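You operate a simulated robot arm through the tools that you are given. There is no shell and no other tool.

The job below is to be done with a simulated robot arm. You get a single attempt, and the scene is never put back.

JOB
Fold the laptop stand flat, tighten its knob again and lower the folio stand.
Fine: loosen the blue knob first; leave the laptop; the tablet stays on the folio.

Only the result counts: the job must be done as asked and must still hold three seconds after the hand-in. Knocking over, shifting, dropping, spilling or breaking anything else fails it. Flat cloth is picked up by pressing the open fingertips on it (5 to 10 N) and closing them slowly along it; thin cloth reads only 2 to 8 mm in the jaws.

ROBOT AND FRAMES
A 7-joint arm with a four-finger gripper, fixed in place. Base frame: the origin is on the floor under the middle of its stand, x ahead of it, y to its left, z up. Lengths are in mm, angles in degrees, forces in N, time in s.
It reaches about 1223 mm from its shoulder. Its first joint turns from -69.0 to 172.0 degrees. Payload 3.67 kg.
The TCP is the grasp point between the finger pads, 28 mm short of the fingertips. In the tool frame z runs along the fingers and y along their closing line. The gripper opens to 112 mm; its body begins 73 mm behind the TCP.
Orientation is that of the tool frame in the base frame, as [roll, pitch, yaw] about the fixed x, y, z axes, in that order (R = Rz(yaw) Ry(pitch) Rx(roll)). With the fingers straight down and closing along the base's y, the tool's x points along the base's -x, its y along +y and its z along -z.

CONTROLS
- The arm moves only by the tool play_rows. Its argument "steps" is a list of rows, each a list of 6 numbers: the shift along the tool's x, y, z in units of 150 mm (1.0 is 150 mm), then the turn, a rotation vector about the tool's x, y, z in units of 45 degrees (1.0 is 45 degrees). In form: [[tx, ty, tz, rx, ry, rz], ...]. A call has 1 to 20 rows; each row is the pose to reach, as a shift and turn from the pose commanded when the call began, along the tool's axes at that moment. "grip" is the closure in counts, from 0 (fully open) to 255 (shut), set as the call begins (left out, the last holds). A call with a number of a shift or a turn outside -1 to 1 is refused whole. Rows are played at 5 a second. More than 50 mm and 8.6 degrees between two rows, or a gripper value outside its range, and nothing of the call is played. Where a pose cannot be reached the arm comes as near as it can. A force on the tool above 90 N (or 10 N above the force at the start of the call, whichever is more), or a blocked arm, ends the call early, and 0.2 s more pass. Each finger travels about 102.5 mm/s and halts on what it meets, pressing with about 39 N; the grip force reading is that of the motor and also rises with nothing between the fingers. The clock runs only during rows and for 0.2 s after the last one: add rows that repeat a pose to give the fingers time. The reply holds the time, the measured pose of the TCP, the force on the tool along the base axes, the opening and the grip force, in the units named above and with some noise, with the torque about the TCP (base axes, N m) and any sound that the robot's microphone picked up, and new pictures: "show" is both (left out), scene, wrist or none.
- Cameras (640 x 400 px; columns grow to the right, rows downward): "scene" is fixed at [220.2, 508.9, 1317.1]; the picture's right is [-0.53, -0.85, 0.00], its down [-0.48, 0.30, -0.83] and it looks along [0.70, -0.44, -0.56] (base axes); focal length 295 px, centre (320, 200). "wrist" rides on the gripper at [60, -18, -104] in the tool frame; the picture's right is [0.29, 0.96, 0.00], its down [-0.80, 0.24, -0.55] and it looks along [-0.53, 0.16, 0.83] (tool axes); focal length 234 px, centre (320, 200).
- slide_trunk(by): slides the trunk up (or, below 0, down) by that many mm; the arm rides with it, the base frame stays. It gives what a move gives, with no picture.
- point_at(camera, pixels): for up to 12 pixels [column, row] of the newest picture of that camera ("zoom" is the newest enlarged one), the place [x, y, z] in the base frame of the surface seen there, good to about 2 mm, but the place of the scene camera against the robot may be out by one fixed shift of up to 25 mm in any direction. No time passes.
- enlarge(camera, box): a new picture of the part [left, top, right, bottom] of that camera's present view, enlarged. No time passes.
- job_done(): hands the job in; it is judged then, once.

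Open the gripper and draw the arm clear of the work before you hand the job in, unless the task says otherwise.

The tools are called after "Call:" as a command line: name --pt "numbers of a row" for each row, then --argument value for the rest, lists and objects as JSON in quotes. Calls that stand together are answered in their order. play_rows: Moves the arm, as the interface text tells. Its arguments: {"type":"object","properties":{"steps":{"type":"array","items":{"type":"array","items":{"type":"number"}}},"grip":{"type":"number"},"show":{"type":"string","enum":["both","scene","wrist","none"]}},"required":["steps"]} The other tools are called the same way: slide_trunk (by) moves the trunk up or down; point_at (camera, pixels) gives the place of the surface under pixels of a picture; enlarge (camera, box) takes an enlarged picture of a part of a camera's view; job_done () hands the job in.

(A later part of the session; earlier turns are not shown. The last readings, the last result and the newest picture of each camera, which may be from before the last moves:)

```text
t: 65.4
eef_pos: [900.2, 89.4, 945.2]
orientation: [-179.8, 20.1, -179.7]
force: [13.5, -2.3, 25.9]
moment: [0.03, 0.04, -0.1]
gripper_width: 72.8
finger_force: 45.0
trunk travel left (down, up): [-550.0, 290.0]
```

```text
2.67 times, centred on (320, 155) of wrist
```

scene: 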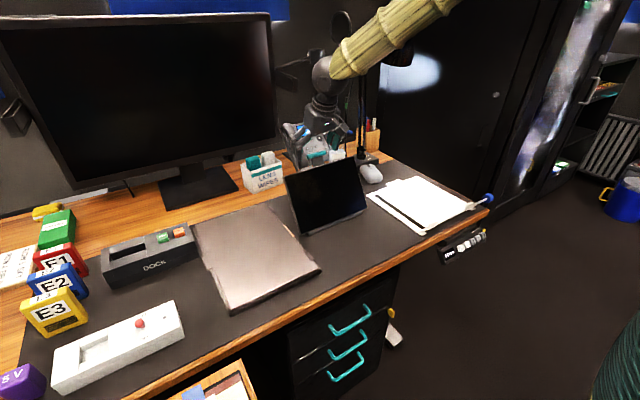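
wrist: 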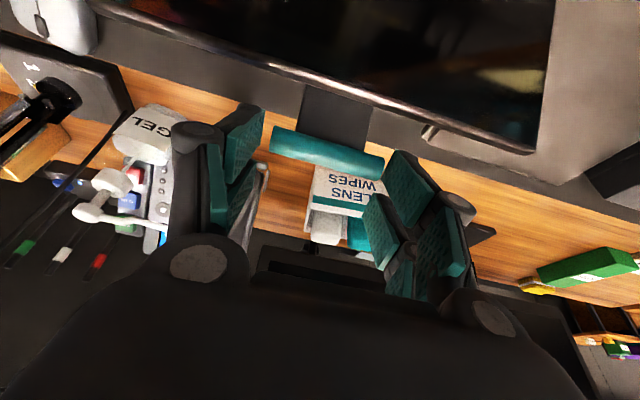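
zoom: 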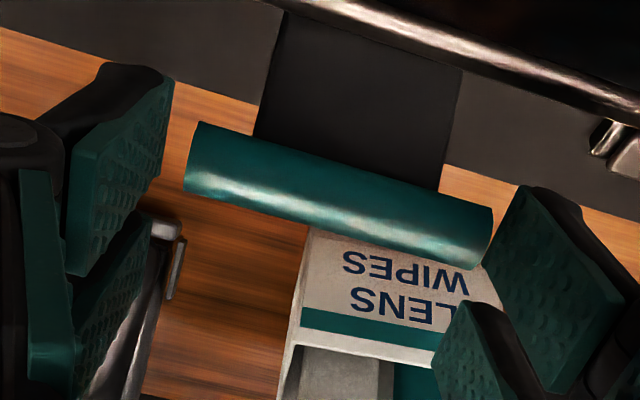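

The jaws stopped at 72.8 mm with real contact forces, so the bar's ends are physically rounded/wider than they look, and I clamped them before advancing. I open a little to relieve, settle at the deeper pose, and re-close.

Call:
play_rows --pt "0 0 0 0 0 0" --pt "0 0 0 0 0 0" --pt "0 0 0 0 0 0" --grip 50 --show "wrist"

Call:
point_at --camera "wrist" --pixels '[[280, 140], [300, 145], [320, 150], [340, 155], [370, 160], [225, 110], [250, 130], [410, 180], [330, 110], [400, 50]]'

```text
t: 66.2
eef_pos: [900.8, 88.9, 942.6]
orientation: [-179.8, 19.9, -179.7]
force: [0.1, 0.2, 0.0]
moment: [0.02, -0.01, -0.01]
gripper_width: 90.0
finger_force: 0.1
trunk travel left (down, up): [-550.0, 290.0]
```

wrist: 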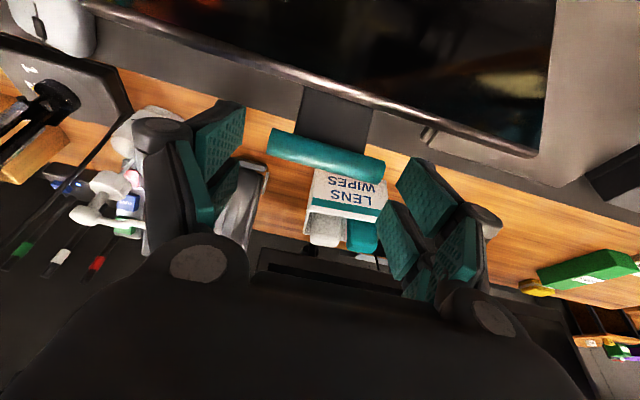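

```text
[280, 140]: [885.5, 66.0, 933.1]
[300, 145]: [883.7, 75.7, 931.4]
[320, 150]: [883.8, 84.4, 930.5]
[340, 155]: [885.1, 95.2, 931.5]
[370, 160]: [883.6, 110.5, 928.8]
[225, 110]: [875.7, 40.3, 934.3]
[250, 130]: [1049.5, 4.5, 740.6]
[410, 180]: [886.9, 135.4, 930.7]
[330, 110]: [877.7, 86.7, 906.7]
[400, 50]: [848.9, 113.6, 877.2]
```

Forces are back to zero and the bar hasn't moved. I close on the bar's ends at this deeper pose.

Call:
play_rows --pt "0 0 0 0 0 0" --pt "0 0 0 0 0 0" --pt "0 0 0 0 0 0" --grip 150 --show "wrist"

```text
t: 67.0
eef_pos: [900.9, 90.7, 943.7]
orientation: [-179.8, 19.9, -179.7]
force: [-1.7, -2.8, -0.2]
moment: [-0.31, 0.05, 0.25]
gripper_width: 72.5
finger_force: 45.1
trunk travel left (down, up): [-550.0, 290.0]
```

wrist: 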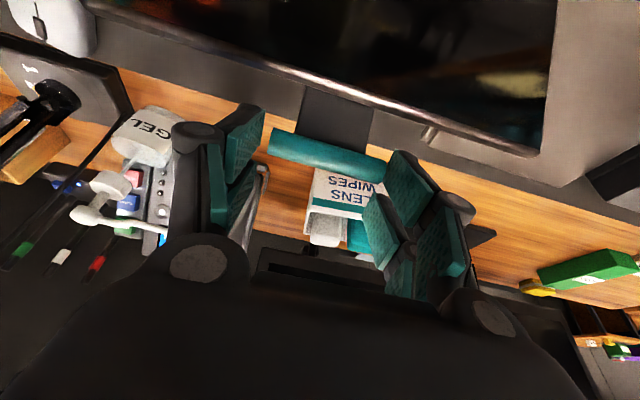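

Held at 72.5 mm with small forces. I swing the bar 5° back and down around the estimated hinge (782, 745) and read the force.

Call:
play_rows --pt "-0.013 0 0.016 0 0 0" --pt "-0.026 0 0.032 0 0 0" --pt "-0.038 0 0.048 0 0 0" --pt "-0.051 0 0.065 0 0 0" --pt "-0.063 0 0.081 0 0 0" --pt "-0.0743 0 0.098 0 0 0" --grip 150

```text
t: 68.4
eef_pos: [916.6, 89.1, 934.0]
orientation: [-179.8, 19.9, -179.8]
force: [-5.8, -4.2, 1.4]
moment: [-0.2, 1.34, 0.09]
gripper_width: 73.0
finger_force: 44.8
trunk travel left (down, up): [-550.0, 290.0]
```

scene: 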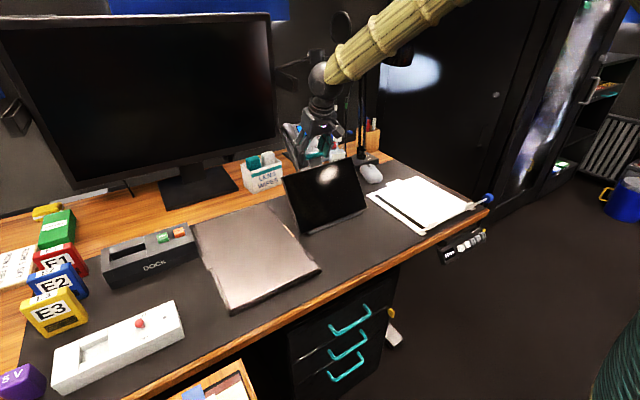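
wrist: 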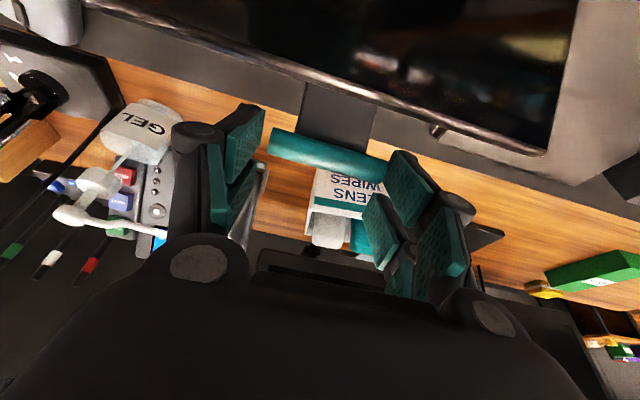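

The panel followed smoothly (≈6 N). I continue another 10° along the arc.

Call:
play_rows --pt "-0.017 0 0.026 0 0 0" --pt "-0.034 0 0.051 0 0 0" --pt "-0.05 0 0.078 0 0 0" --pt "-0.0657 0 0.104 0 0 0" --pt "-0.081 0 0.131 0 0 0" --pt "-0.095 0 0.158 0 0 0" --pt "-0.109 0 0.186 0 0 0" --pt "-0.122 0 0.214 0 0 0" --grip 150

```text
t: 70.2
eef_pos: [944.3, 90.1, 910.4]
orientation: [-179.8, 19.9, -179.9]
force: [0.8, -3.9, 6.2]
moment: [-0.15, 1.19, 0.02]
gripper_width: 72.8
finger_force: 45.0
trunk travel left (down, up): [-550.0, 290.0]
```

scene: 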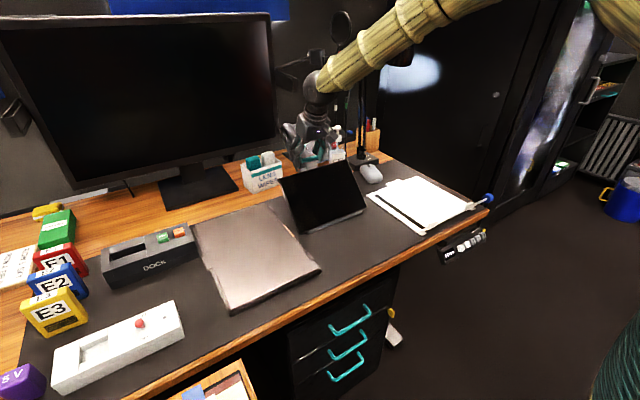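
wrist: 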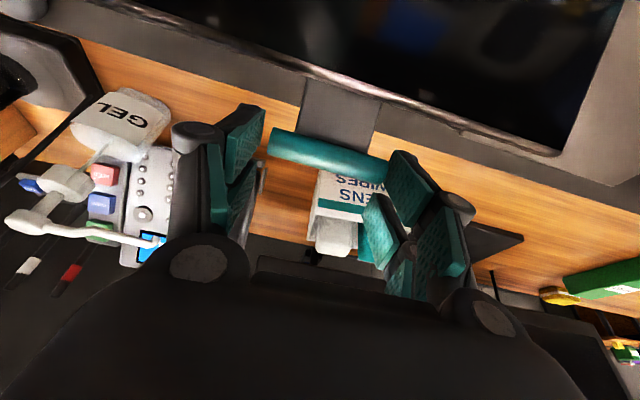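

Forces stay small. Since the hand will move rearward and down, I check the positions of the pump nozzle, phone and wipes box against the gripper.

Call:
point_at --camera "wrist" --pixels '[[150, 242], [110, 232], [65, 180], [30, 225], [120, 105], [160, 200], [165, 160], [340, 205], [330, 235], [375, 200], [300, 245], [320, 175]]'

```text
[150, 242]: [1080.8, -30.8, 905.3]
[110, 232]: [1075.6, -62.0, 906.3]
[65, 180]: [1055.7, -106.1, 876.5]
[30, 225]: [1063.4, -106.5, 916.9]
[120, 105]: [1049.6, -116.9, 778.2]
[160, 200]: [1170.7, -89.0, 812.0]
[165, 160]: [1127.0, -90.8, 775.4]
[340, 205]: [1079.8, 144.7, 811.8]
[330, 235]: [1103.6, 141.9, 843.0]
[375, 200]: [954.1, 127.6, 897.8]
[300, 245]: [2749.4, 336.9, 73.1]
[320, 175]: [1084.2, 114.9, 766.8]
```

All obstacles stay ≥60 mm away from where the hand will go. I continue another 10° down the arc.

Call:
play_rows --pt "-0.0125 0 0.028 0 0 0" --pt "-0.025 0 0.0566 0 0 0" --pt "-0.036 0 0.085 0 0 0" --pt "-0.0465 0 0.114 0 0 0" --pt "-0.0565 0 0.143 0 0 0" --pt "-0.0664 0 0.1725 0 0 0" --pt "-0.075 0 0.202 0 0 0" --pt "-0.083 0 0.232 0 0 0" --grip 150

```text
t: 72.0
eef_pos: [968.4, 90.6, 880.4]
orientation: [-179.7, 19.9, -179.6]
force: [0.9, -3.8, 5.1]
moment: [-0.2, 1.22, 0.11]
gripper_width: 72.6
finger_force: 45.1
trunk travel left (down, up): [-550.0, 290.0]
```

scene: 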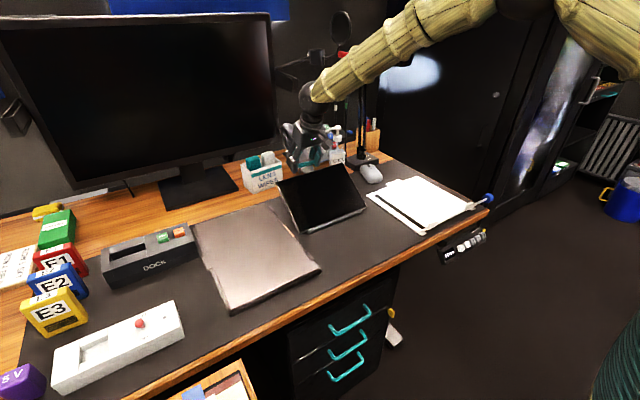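
wrist: 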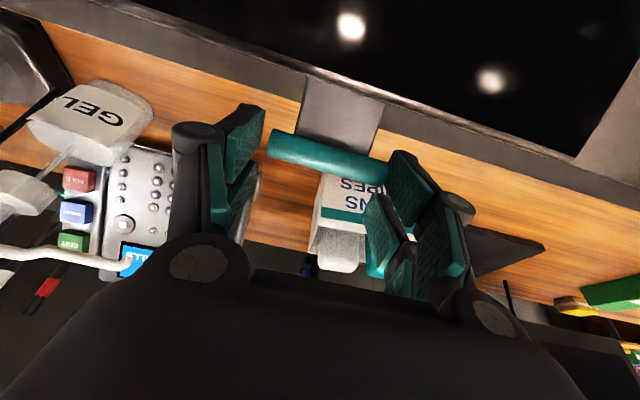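

Forces are still small. The forearm overlaps the lamp in the scene view, so I check the forearm's actual location against the lamp.

Call:
point_at --camera "scene" --pixels '[[330, 85], [360, 70], [400, 45], [440, 20], [400, 65], [345, 100], [345, 40], [520, 5], [310, 95], [360, 105]]'

```text
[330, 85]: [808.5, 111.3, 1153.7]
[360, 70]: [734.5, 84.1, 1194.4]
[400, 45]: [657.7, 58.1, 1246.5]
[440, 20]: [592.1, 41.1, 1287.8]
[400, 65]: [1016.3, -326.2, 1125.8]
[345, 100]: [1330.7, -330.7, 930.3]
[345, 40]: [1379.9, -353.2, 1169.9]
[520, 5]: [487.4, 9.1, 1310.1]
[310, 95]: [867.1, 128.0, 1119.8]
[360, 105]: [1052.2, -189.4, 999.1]
```

The forearm is far from the lamp. Another 10° down the arc.

Call:
play_rows --pt "-0.0072 0 0.03 0 0 0" --pt "-0.0144 0 0.06 0 0 0" --pt "-0.02 0 0.09 0 0 0" --pt "-0.0256 0 0.1207 0 0 0" --pt "-0.03 0 0.151 0 0 0" --pt "-0.0353 0 0.182 0 0 0" --pt "-0.0385 0 0.212 0 0 0" --pt "-0.0415 0 0.243 0 0 0" --grip 150

```text
t: 73.8
eef_pos: [986.2, 89.9, 849.1]
orientation: [-179.8, 19.9, -179.8]
force: [3.8, -4.7, 5.7]
moment: [-0.02, 1.14, 0.04]
gripper_width: 72.3
finger_force: 44.7
trunk travel left (down, up): [-550.0, 290.0]
```

scene: 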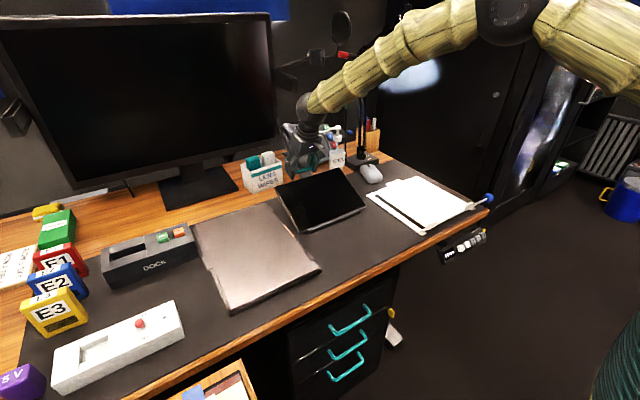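
wrist: 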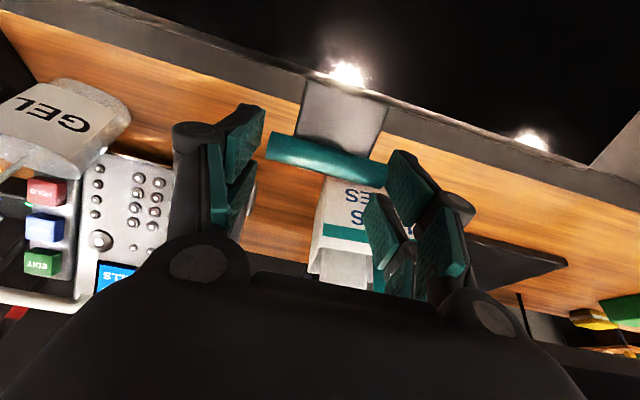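

Still following smoothly at ≈25°. Another 10°.

Call:
play_rows --pt "-0.002 0 0.031 0 0 0" --pt "-0.0038 0 0.0617 0 0 0" --pt "-0.0045 0 0.092 0 0 0" --pt "-0.0049 0 0.123 0 0 0" --pt "-0.004 0 0.154 0 0 0" --pt "-0.003 0 0.185 0 0 0" --pt "-0.001 0 0.216 0 0 0" --pt "0.001 0 0.2465 0 0 0" --grip 150

```text
t: 75.6
eef_pos: [998.0, 89.6, 813.8]
orientation: [-179.8, 19.9, -179.7]
force: [6.5, -2.4, 5.0]
moment: [-0.02, 1.17, 0.01]
gripper_width: 72.5
finger_force: 44.7
trunk travel left (down, up): [-550.0, 290.0]
```

scene: 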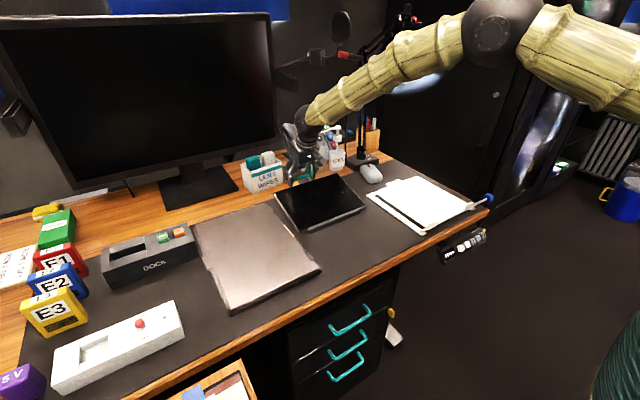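
wrist: 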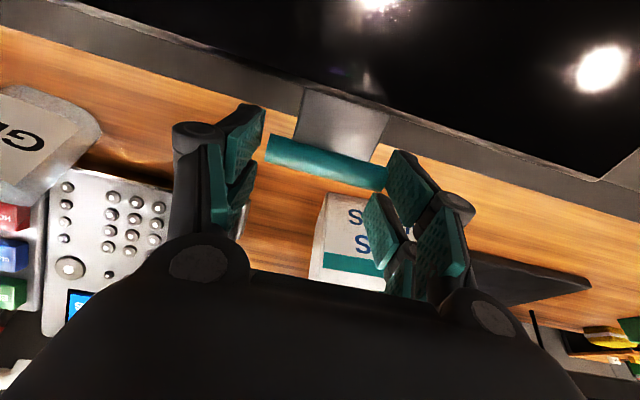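

B is now ≈56 mm above the desk. I go 7.5° further, in smaller steps.

Call:
play_rows --pt "0.0037 0 0.0305 0 0 0" --pt "0.0074 0 0.061 0 0 0" --pt "0.012 0 0.092 0 0 0" --pt "0.0168 0 0.122 0 0 0" --pt "0.023 0 0.152 0 0 0" --pt "0.0294 0 0.182 0 0 0" --grip 150

```text
t: 77.0
eef_pos: [1003.6, 89.6, 781.1]
orientation: [-179.8, 19.6, -179.7]
force: [12.1, -1.6, -5.4]
moment: [0.05, -0.08, 0.06]
gripper_width: 75.6
finger_force: 42.3
trunk travel left (down, up): [-550.0, 290.0]
```

scene: 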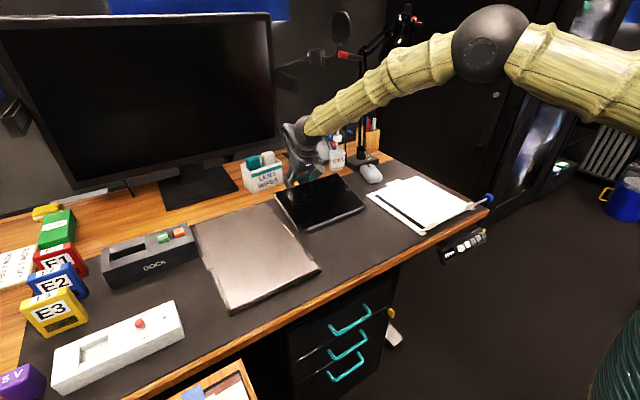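
wrist: 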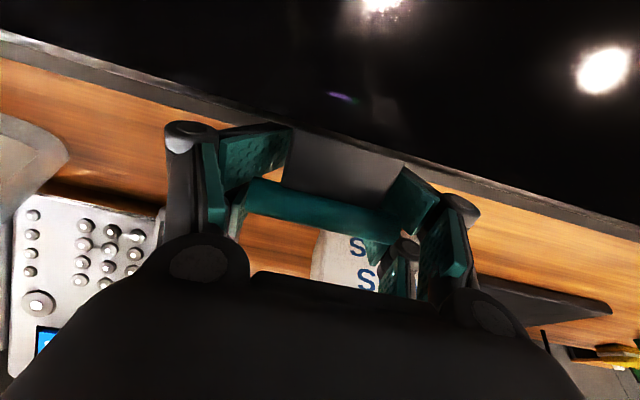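

The bar shifted relative to the pads in this step (width 75.6, moment gone), so something changed—perhaps the panel reached a stop. I measure the bar and tablet.

Call:
enlarge --camera "wrist" --box '[150, 100, 490, 310]'

Call:
point_at --camera "wrist" --pixels '[[270, 200], [320, 210], [370, 220], [330, 170], [380, 180], [400, 100], [250, 60], [280, 145], [420, 195], [500, 80], [200, 120], [450, 150]]'

Call:
enlarge --camera "scene" --box '[250, 110, 400, 250]'

```text
1.88 times, centred on (320, 205) of wrist
```

zoom: 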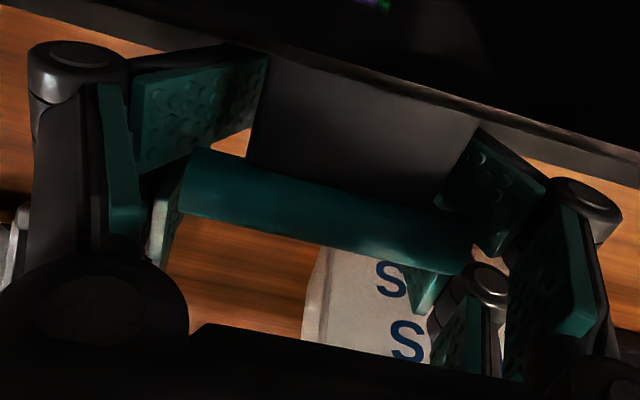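

```text
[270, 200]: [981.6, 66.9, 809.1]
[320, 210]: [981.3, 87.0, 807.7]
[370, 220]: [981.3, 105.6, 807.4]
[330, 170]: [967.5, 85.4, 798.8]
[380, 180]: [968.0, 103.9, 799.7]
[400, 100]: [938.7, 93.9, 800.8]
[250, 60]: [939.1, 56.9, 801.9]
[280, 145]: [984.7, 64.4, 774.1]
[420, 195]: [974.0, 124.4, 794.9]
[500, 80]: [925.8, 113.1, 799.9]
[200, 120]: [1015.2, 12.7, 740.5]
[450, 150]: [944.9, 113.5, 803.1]
```

```text
2.86 times, centred on (325, 180) of scene
```

zoom: 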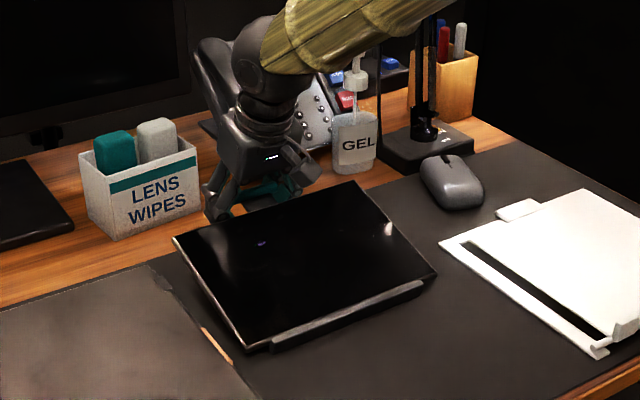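

The bar is at z≈801, so the panel seems to have stopped near 15°. I measure the tablet's present slope.

Call:
point_at --camera "wrist" --pixels '[[350, 20], [450, 30], [550, 40], [300, 10], [600, 120], [480, 110], [350, 90], [200, 50], [120, 30], [620, 20]]'

Call:
point_at --camera "scene" --pixels '[[312, 230], [360, 210], [345, 180], [285, 195], [320, 205], [335, 195], [310, 215], [350, 195], [300, 200], [325, 225]]'

```text
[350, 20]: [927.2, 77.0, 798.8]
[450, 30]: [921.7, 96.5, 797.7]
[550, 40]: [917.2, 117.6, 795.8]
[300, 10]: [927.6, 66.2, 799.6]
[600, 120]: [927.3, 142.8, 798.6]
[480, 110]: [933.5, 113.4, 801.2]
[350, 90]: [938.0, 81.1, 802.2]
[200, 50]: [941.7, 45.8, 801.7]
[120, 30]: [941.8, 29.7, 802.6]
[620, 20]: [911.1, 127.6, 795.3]
```

```text
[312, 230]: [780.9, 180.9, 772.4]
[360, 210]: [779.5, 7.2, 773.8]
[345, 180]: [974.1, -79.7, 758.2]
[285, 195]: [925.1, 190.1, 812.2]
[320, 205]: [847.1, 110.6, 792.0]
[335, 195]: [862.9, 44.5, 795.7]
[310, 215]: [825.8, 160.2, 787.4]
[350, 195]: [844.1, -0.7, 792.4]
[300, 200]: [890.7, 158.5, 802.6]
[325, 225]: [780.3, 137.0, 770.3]
```

The tablet now lies at ≈14°, and the jaws slid down past the bar, which suggests a hard stop. I open the jaws and withdraw upward along the tool axis, then inspect.

Call:
play_rows --pt "0 0 0 0 0 0" --pt "0 0 0 0 0 0" --pt "0 0 0 0 0 0" --pt "0 0 -0.15 0 0 0" --pt "0 0 -0.3 0 0 0" --pt "0 0 -0.5 0 0 0" --pt "0 0 -0.7 0 0 0" --pt "0 0 -0.9 0 0 0" --grip 0

Call:
enlarge --camera "scene" --box '[250, 110, 400, 250]'

```text
t: 78.8
eef_pos: [955.8, 89.9, 914.1]
orientation: [-179.8, 19.9, -179.8]
force: [0.7, 0.0, -0.2]
moment: [-0.04, 0.0, 0.0]
gripper_width: 112.3
finger_force: 0.2
trunk travel left (down, up): [-550.0, 290.0]
```

scene: 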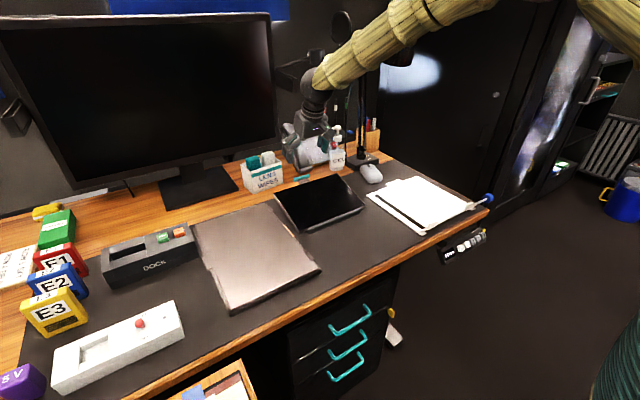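
wrist: 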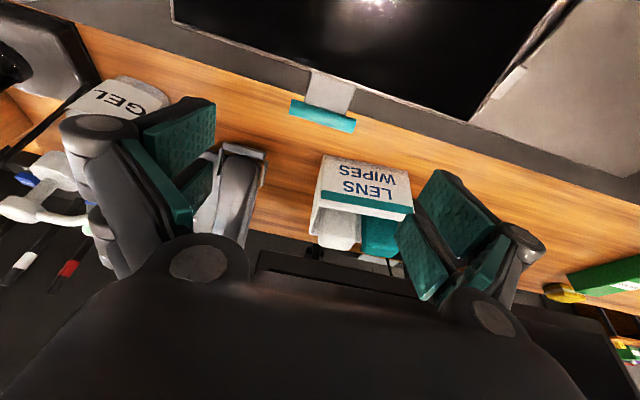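

```text
2.86 times, centred on (325, 180) of scene
```

zoom: 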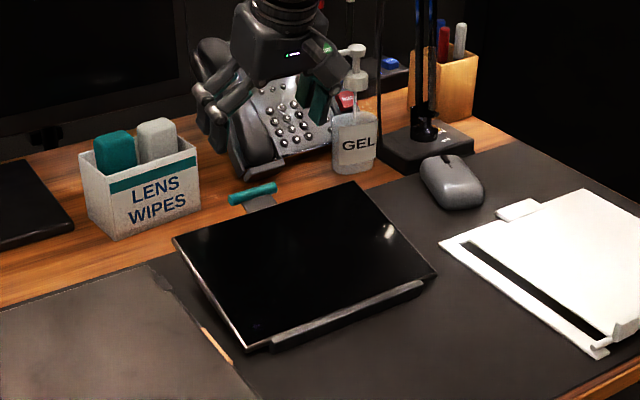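

I measure the bar and panel again now that nothing touches them.

Call:
point_at --camera "wrist" --pixels '[[300, 108], [322, 115], [345, 124], [330, 92], [318, 85], [345, 95], [310, 60], [400, 60], [250, 25], [450, 90], [300, 90], [480, 110]]'

Call:
enlarge --camera "wrist" --box '[150, 0, 560, 170]'

```text
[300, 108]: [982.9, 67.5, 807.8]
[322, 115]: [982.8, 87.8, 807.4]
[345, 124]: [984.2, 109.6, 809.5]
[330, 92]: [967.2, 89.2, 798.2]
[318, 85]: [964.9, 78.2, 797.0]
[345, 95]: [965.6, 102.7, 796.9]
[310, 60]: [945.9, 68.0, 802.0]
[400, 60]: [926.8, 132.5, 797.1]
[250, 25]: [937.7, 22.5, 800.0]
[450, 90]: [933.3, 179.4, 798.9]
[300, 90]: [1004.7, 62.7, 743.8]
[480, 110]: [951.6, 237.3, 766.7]
```

```text
1.56 times, centred on (355, 85) of wrist
```

zoom: 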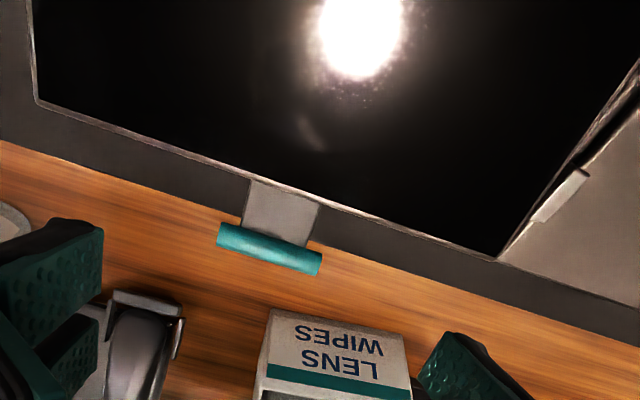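

The panel rests at ≈15.5° with the bar centre at (983, 801). To find out whether that's a real stop, I'll close the fingers and press gently on the strap just in front of the bar, nearly normal to the panel.

Call:
play_rows --pt "0 0 0 0 0 0" --pt "0 0 0 0 0 0" --pt "0 0 0 0 0 0" --pt "0.03 0 0.12 0 0 0" --pt "0.06 0 0.25 0 0 0" --pt "0.088 0 0.378 0 0 0" --pt "0.088 0 0.378 0 0 0" --grip 255

Call:
enlarge --camera "wrist" --box '[200, 50, 440, 200]'

```text
t: 80.4
eef_pos: [964.3, 89.8, 855.7]
orientation: [-179.6, 19.9, -179.7]
force: [-0.2, -0.3, 0.2]
moment: [-0.02, 0.01, 0.0]
gripper_width: 0.0
finger_force: 35.4
trunk travel left (down, up): [-550.0, 290.0]
```

scene: 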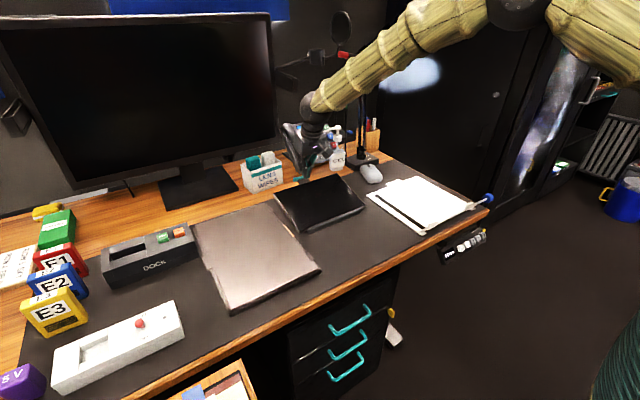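
wrist: 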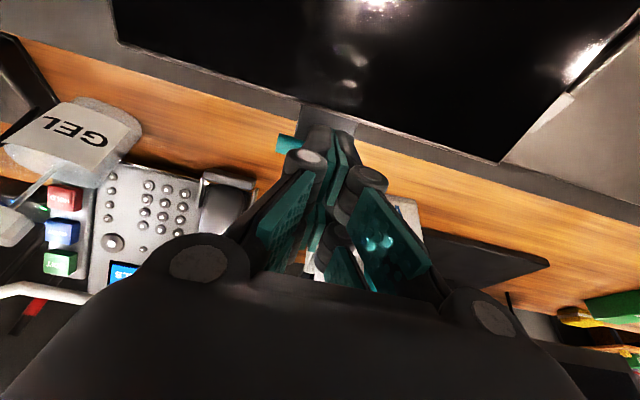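

```text
2.67 times, centred on (320, 125) of wrist
```

zoom: 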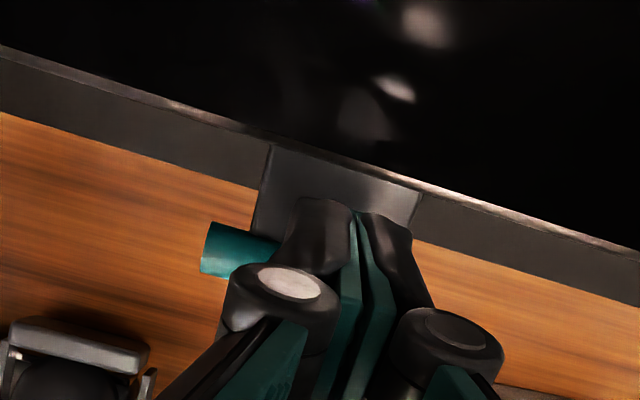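

Fingertips are over the strap. I advance slowly to contact.

Call:
play_rows --pt "0 0 0.06 0 0 0" --pt "0 0 0.12 0 0 0" --pt "0 0 0.16 0 0 0" --pt "0 0 0.18 0 0 0" --pt "0 0 0.195 0 0 0" --pt "0 0 0.195 0 0 0" --grip 255 --show "none"

```text
t: 81.8
eef_pos: [976.0, 89.0, 831.3]
orientation: [-179.9, 20.3, -179.8]
force: [22.2, 2.9, 20.7]
moment: [0.08, -0.78, 0.02]
gripper_width: 6.2
finger_force: 35.8
trunk travel left (down, up): [-550.0, 290.0]
```

Contact gives (22, 3, 21) N, an odd sideways component. I look at where the tips are touching before pressing more.

Call:
play_rows --pt "0 0 -0.01 0 0 0" --pt "0 0 -0.01 0 0 0" --grip 255

Call:
enlarge --camera "wrist" --box '[220, 60, 420, 200]'

Call:
enlarge --camera "scene" --box '[265, 130, 385, 240]'

```text
t: 82.4
eef_pos: [976.9, 88.8, 830.5]
orientation: [-179.7, 20.2, -179.7]
force: [41.9, 3.9, 24.6]
moment: [0.06, -1.23, -0.02]
gripper_width: 5.8
finger_force: 35.7
trunk travel left (down, up): [-550.0, 290.0]
```

scene: 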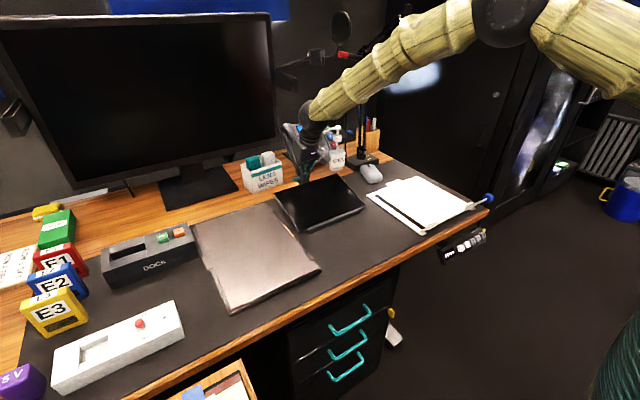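
wrist: 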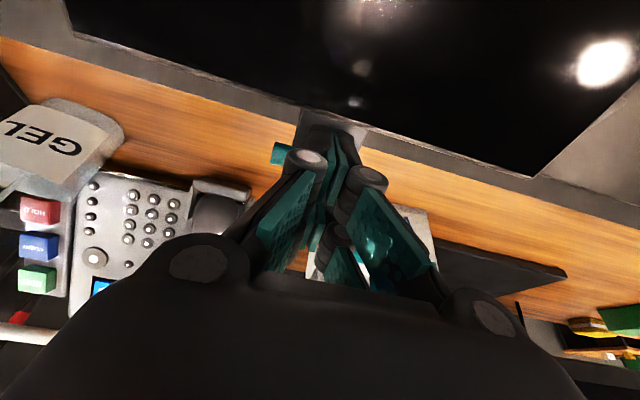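

```text
2.86 times, centred on (320, 130) of wrist
```

zoom: 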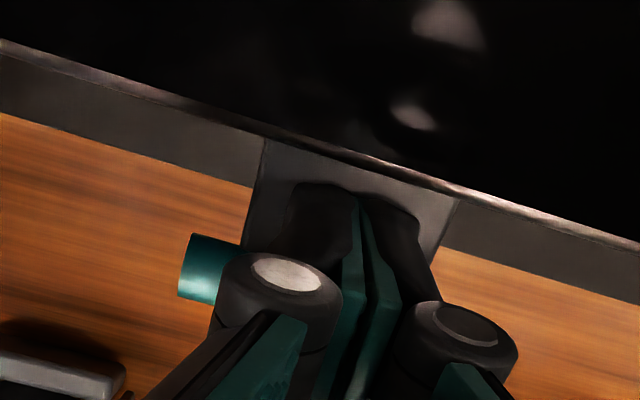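

```text
3.64 times, centred on (325, 185) of scene
```

zoom: 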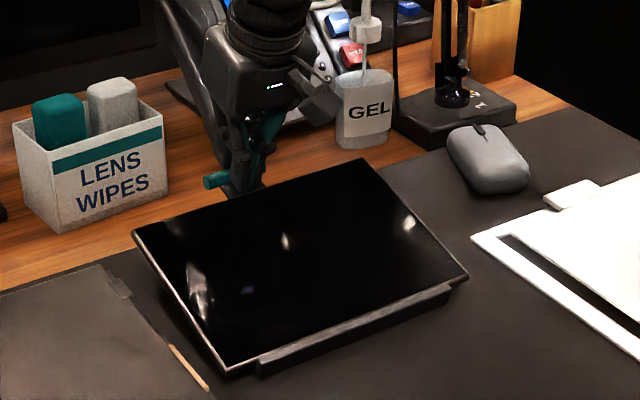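

The load pattern fits the rear finger pair hooking behind the bar rather than pressing the strap. I lift off, shift about 17 mm so a single pair sits right over the bar, and prepare to press on it from above.

Call:
play_rows --pt "0 0 -0.06 0 0 0" --pt "0 0 -0.14 0 0 0" --pt "0 0 -0.267 0 0 0" --pt "-0.05 0 -0.22 0 0 0" --pt "-0.106 0 -0.187 0 0 0" --pt "-0.106 0 -0.187 0 0 0" --grip 255

Call:
point_at --camera "wrist" --pixels '[[270, 120], [280, 122], [370, 60], [250, 40], [500, 100], [340, 95], [400, 80]]'

```text
t: 83.8
eef_pos: [977.8, 90.6, 859.5]
orientation: [-179.7, 19.8, -179.7]
force: [-0.7, 0.6, -1.1]
moment: [-0.03, -0.01, 0.02]
gripper_width: 0.1
finger_force: 36.0
trunk travel left (down, up): [-550.0, 290.0]
```

scene: 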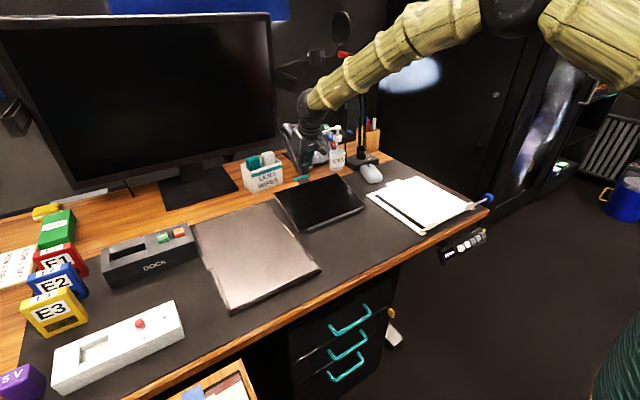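
wrist: 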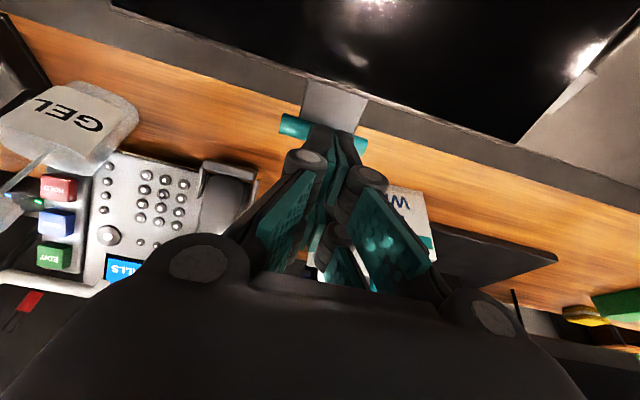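

```text
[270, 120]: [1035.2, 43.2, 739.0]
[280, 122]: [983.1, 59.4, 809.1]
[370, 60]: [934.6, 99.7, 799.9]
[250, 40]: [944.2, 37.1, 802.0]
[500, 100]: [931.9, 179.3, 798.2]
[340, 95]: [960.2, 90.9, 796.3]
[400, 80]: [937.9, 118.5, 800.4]
```

The fingertips cover the bar in the view and nothing moved. I advance to touch the bar's top.

Call:
play_rows --pt "0 0 0.06 0 0 0" --pt "0 0 0.11 0 0 0" --pt "0 0 0.14 0 0 0" --pt "0 0 0.155 0 0 0" --pt "0 0 0.167 0 0 0" --grip 255 --show "none"

```text
t: 85.0
eef_pos: [987.3, 89.2, 837.3]
orientation: [-179.8, 19.9, -179.7]
force: [-1.5, -0.2, 0.6]
moment: [0.01, 0.05, 0.0]
gripper_width: 6.1
finger_force: 36.3
trunk travel left (down, up): [-550.0, 290.0]
```

Just touching (finger spread 6 mm as with the plate earlier). I press a few mm further in tiny steps.

Call:
play_rows --pt "0 0 0.007 0 0 0" --pt "0 0 0.013 0 0 0" --pt "0 0 0.02 0 0 0" --pt "0 0 0.02 0 0 0" --grip 255 --show "none"

```text
t: 86.0
eef_pos: [988.2, 90.5, 837.2]
orientation: [-179.8, 20.0, -179.7]
force: [-9.2, -0.8, 13.2]
moment: [0.01, 0.27, -0.02]
gripper_width: 6.0
finger_force: 35.4
trunk travel left (down, up): [-550.0, 290.0]
```

15 N tangential and no motion, whereas it moved with ≈5 N before. I press a bit more to confirm a stop.

Call:
play_rows --pt "0 0 0.01 0 0 0" --pt "0 0 0.02 0 0 0" --pt "0 0 0.02 0 0 0" --grip 255

Call:
point_at --camera "wrist" --pixels '[[275, 125], [282, 128], [370, 60], [250, 40], [500, 100], [400, 80]]'

```text
t: 86.8
eef_pos: [987.7, 89.3, 836.2]
orientation: [-179.9, 20.1, -179.6]
force: [-12.9, 1.3, 28.9]
moment: [0.01, 0.39, -0.08]
gripper_width: 6.0
finger_force: 36.0
trunk travel left (down, up): [-550.0, 290.0]
```

scene: 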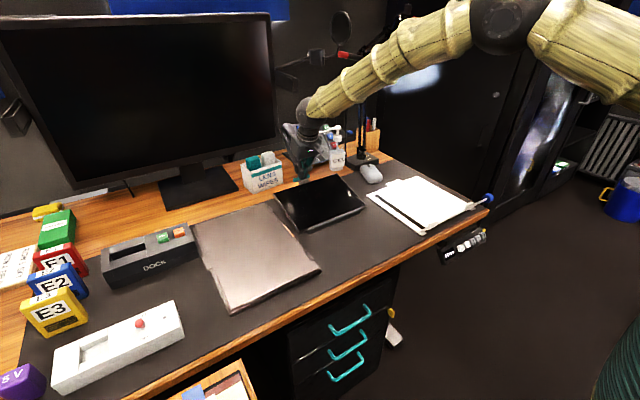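
wrist: 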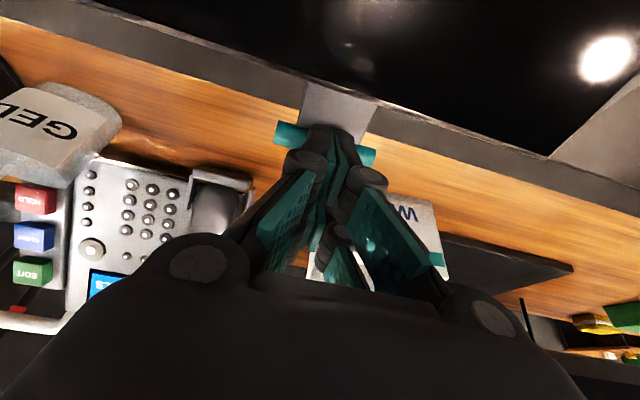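

```text
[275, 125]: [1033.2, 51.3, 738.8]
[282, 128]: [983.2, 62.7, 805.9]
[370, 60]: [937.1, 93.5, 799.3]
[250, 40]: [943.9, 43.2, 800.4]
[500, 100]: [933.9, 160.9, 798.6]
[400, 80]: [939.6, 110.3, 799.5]
```

Over 30 N tangential and the panel didn't move, so it's at a hard stop around 15°. I lift off and zoom on the tablet's underside/left edge to see what it rests on.

Call:
play_rows --pt "0 0 -0.05 0 0 0" --pt "0 0 -0.2 0 0 0" --pt "0 0 -0.45 0 0 0" --pt "0 0 -0.7 0 0 0" --pt "0 0 -0.95 0 0 0" --grip 255

Call:
enlarge --camera "scene" --box '[265, 180, 325, 240]'

Call:
enlarge --camera "scene" --box '[265, 160, 375, 240]'

```text
t: 88.0
eef_pos: [943.4, 73.1, 948.6]
orientation: [179.7, 18.5, 178.9]
force: [-0.4, 0.2, 0.3]
moment: [-0.02, -0.01, -0.02]
gripper_width: 0.0
finger_force: 36.3
trunk travel left (down, up): [-550.0, 290.0]
```

scene: 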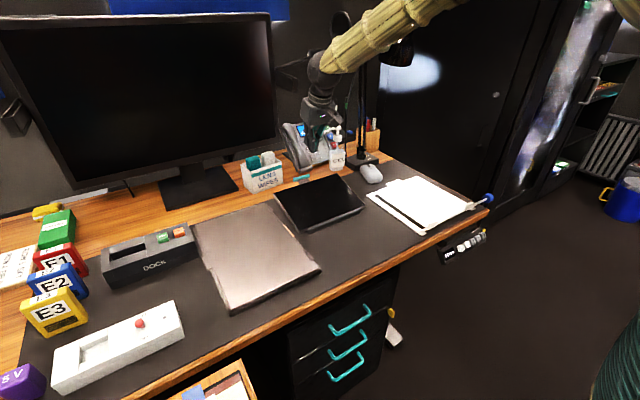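
wrist: 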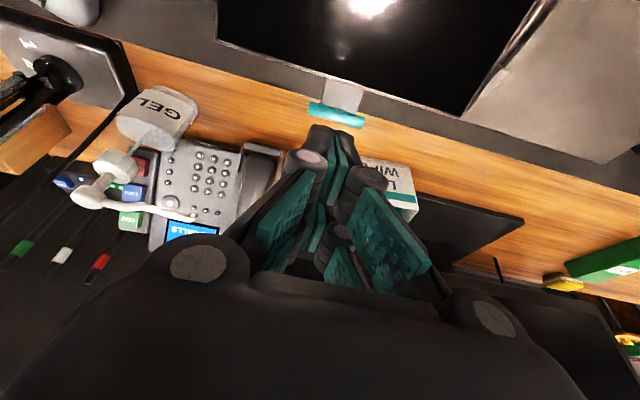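

```text
6.67 times, centred on (295, 210) of scene
```

zoom: 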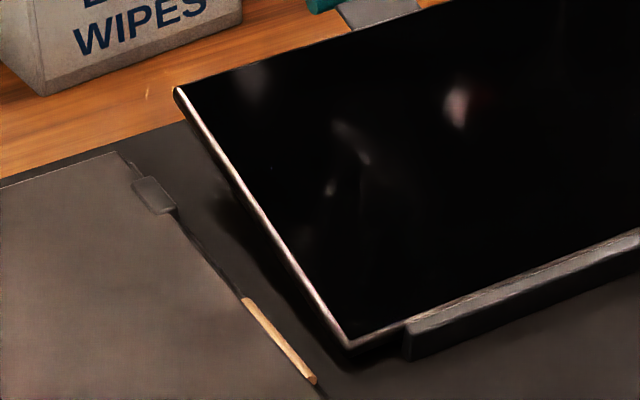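

```text
5.00 times, centred on (320, 200) of scene
```

zoom: 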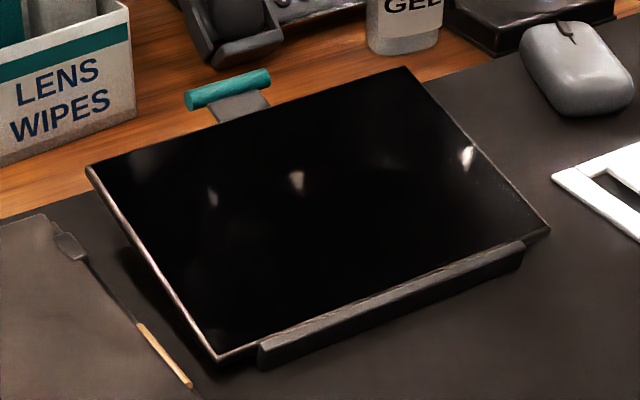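

The panel stays at its lower stop with the tablet on it, and no object is visible beneath. I draw the arm up and back from the folio, opening the gripper and levelling the tool.

Call:
play_rows --pt "0.148 0 -0.139 0 0.09 0" --pt "0.296 0 -0.278 0 0.18 0" --pt "0.445 0 -0.417 0 0.27 0" --pt "0.593 0 -0.556 0 0.36 0" --pt "0.741 0 -0.695 0 0.444 0" --pt "0.741 0 -0.695 0 0.444 0" --grip 0

Call:
point_at --camera "wrist" --pixels '[[300, 150], [330, 200], [380, 160], [260, 190], [300, 230], [290, 120], [350, 130], [240, 150]]'

```text
t: 89.4
eef_pos: [805.8, 82.0, 1017.7]
orientation: [179.5, -1.1, 179.6]
force: [0.6, 0.3, -0.1]
moment: [-0.04, 0.01, -0.02]
gripper_width: 112.2
finger_force: 0.0
trunk travel left (down, up): [-550.0, 290.0]
```

scene: 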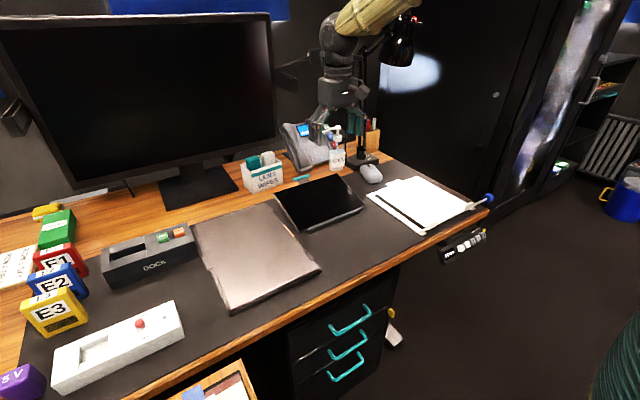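
wrist: 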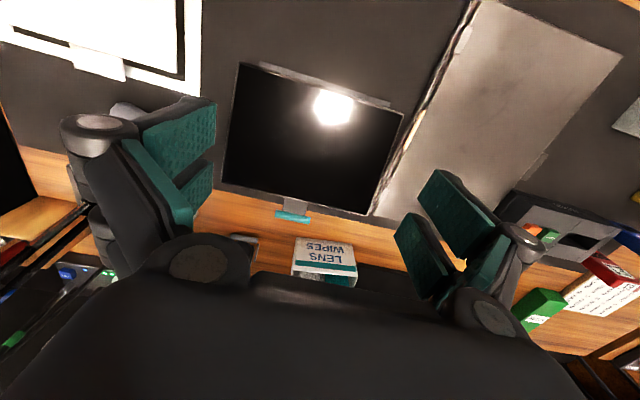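

```text
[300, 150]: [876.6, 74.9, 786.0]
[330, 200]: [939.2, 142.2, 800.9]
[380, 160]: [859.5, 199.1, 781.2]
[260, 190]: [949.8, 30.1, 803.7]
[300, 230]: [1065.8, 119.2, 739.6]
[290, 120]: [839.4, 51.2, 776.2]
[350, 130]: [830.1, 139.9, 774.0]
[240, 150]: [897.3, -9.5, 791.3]
```

The tablet lies at a uniform 14° on the lowered folio. I retreat up and to the right, clear of the work, in two moves.

Call:
play_rows --pt "0.05 -0.16 -0.12 0 0 0" --pt "0.11 -0.35 -0.24 0 0 0" --pt "0.16 -0.55 -0.36 0 0 0" --pt "0.21 -0.76 -0.48 0 0 0" --pt "0.267 -0.967 -0.6 0 0 0" --grip 0 --show "none"

Call:
play_rows --pt "0 -0.25 -0.03 0 0 0" --pt "0 -0.5 -0.06 0 0 0" --pt "0 -0.75 -0.1 0 0 0" --pt "0 -1.0 -0.13 0 0 0" --pt "0 -1.0 -0.13 0 0 0" --grip 0

```text
t: 90.6
eef_pos: [761.4, -56.9, 1116.6]
orientation: [-179.9, 0.0, -179.8]
force: [-1.4, -0.2, 0.6]
moment: [0.01, -0.02, 0.01]
gripper_width: 111.8
finger_force: 0.1
trunk travel left (down, up): [-550.0, 290.0]
```

```text
t: 91.8
eef_pos: [761.8, -204.3, 1137.4]
orientation: [-179.7, -0.2, -179.8]
force: [-0.1, -0.5, 0.1]
moment: [-0.02, 0.0, -0.01]
gripper_width: 112.2
finger_force: 0.0
trunk travel left (down, up): [-550.0, 290.0]
```

scene: 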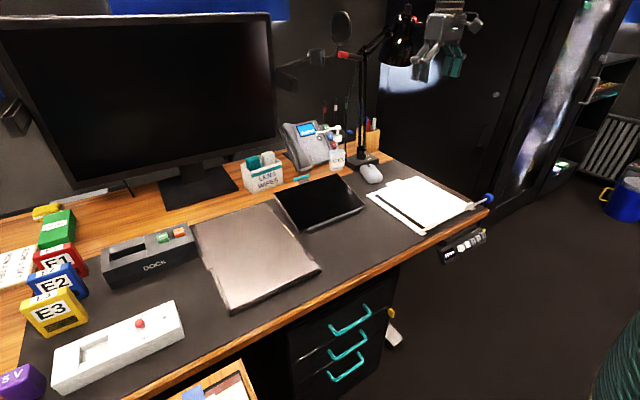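
wrist: 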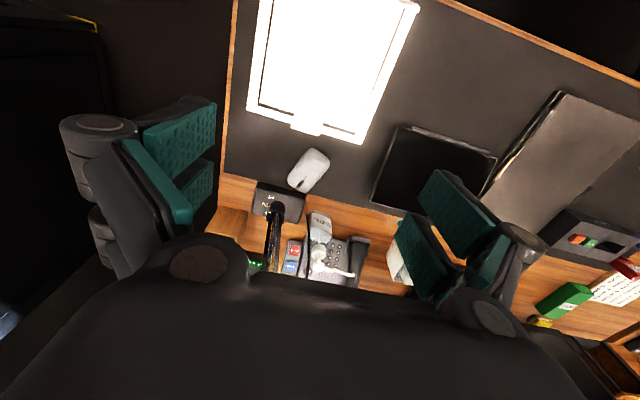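

Everything else looks undisturbed. To be sure the 14° is truly the folio's bottom, I'll use the already-tested path to the right-rear viewpoint and look beneath the panel.

Call:
play_rows --pt "0.066 -0.13 0.08 -0.167 0 0" --pt "0.13 -0.265 0.167 -0.333 0 0" --pt "0.2 -0.4 0.25 -0.5 0 0" --pt "0.26 -0.53 0.333 -0.667 0 0" --pt "0.33 -0.66 0.42 -0.833 0 0" --pt "0.393 -0.793 0.5 -1 0 0" --grip 0 --show "none"

Call:
play_rows --pt "-0.058 -0.11 -0.016 -0.167 0 0" --pt "-0.116 -0.22 -0.032 -0.333 0 0" --pt "-0.173 -0.33 -0.049 -0.5 0 0" --pt "-0.23 -0.44 -0.065 -0.667 0 0" --pt "-0.29 -0.55 -0.082 -0.833 0 0" --pt "-0.347 -0.66 -0.098 -1 0 0" --grip 0 --show "none"

```text
t: 93.2
eef_pos: [703.8, -329.2, 1061.3]
orientation: [135.0, -0.1, -179.9]
force: [0.0, -0.7, 0.1]
moment: [0.01, 0.02, 0.03]
gripper_width: 112.1
finger_force: 0.0
trunk travel left (down, up): [-550.0, 290.0]
```

```text
t: 94.6
eef_pos: [756.9, -405.4, 1001.7]
orientation: [89.9, -0.1, -179.8]
force: [0.0, -0.1, -0.3]
moment: [0.03, -0.01, 0.04]
gripper_width: 111.9
finger_force: 0.1
trunk travel left (down, up): [-550.0, 290.0]
```

Continuing the same path: roll +45°, then +45° with the move to (794,-364,941).

Call:
play_rows --pt "0 0 0 0 0 0.167" --pt "0 0 0 0 0 0.333" --pt "0 0 0 0 0 0.5" --pt "0 0 0 0 0 0.667" --pt "0 0 0 0 0 0.833" --pt "0 0 0 0 0 1" --grip 0 --show "none"

Call:
play_rows --pt "-0.078 -0.016 0.044 0 0 0.167" --pt "-0.157 -0.031 0.089 0 0 0.333" --pt "-0.235 -0.047 0.133 0 0 0.5" --pt "-0.314 -0.063 0.178 0 0 0.667" --pt "-0.392 -0.078 0.222 0 0 0.833" --pt "-0.471 -0.094 0.267 0 0 1" --grip 0 --show "wrist"

Call:
enlarge --camera "wrist" --box '[240, 60, 440, 200]'

```text
t: 96.0
eef_pos: [756.5, -405.2, 1003.2]
orientation: [90.4, -45.2, -180.0]
force: [-0.1, -0.4, 0.8]
moment: [-0.03, -0.04, 0.02]
gripper_width: 112.1
finger_force: 0.1
trunk travel left (down, up): [-550.0, 290.0]
```

```text
t: 97.4
eef_pos: [796.4, -364.8, 942.2]
orientation: [-129.2, -89.7, 39.6]
force: [0.6, 0.1, 0.1]
moment: [0.0, 0.0, 0.0]
gripper_width: 112.0
finger_force: 0.0
trunk travel left (down, up): [-550.0, 290.0]
```

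wrist: 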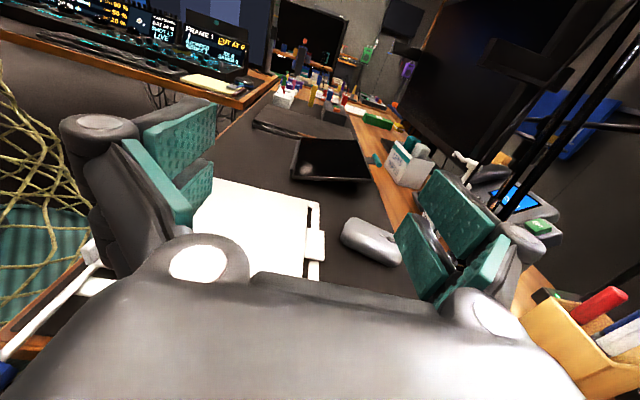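

```text
2.86 times, centred on (340, 130) of wrist
```

zoom: 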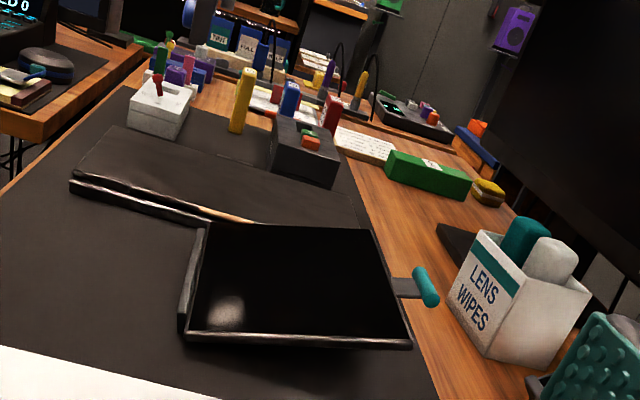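

The view from the right shows just tablet+panel with empty shadow underneath. I go to the tested rear-right pose for a better look.

Call:
play_rows --pt "-0.07 0.17 0.03 0 0 0.167" --pt "-0.13 0.33 0.07 0 0 0.333" --pt "-0.2 0.5 0.1 0 0 0.5" --pt "-0.27 0.67 0.13 0 0 0.667" --pt "-0.33 0.83 0.17 0 0 0.833" --pt "-0.4 1.0 0.2 0 0 1" --grip 0 --show "wrist"

Call:
enlarge --camera "wrist" --box '[220, 90, 400, 210]'

```text
t: 98.8
eef_pos: [947.0, -335.4, 881.4]
orientation: [-90.3, -44.6, 0.4]
force: [0.8, -0.2, 0.2]
moment: [0.0, 0.0, 0.01]
gripper_width: 112.0
finger_force: 0.1
trunk travel left (down, up): [-550.0, 290.0]
```

wrist: 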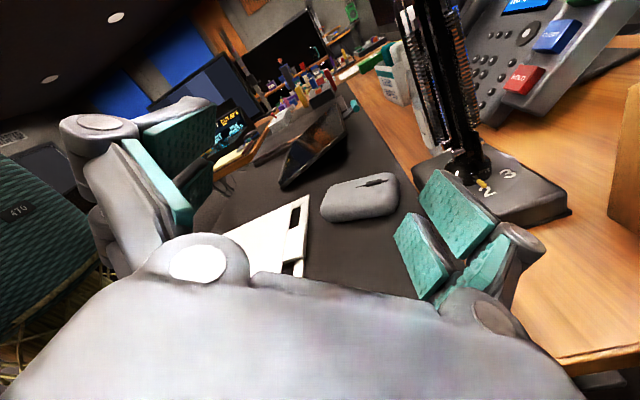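

```text
3.33 times, centred on (310, 150) of wrist
```

zoom: 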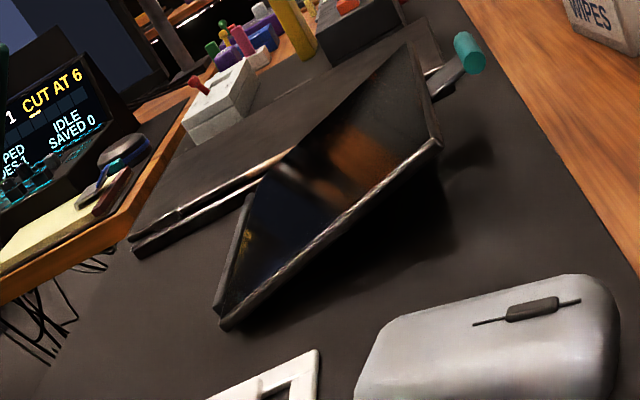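

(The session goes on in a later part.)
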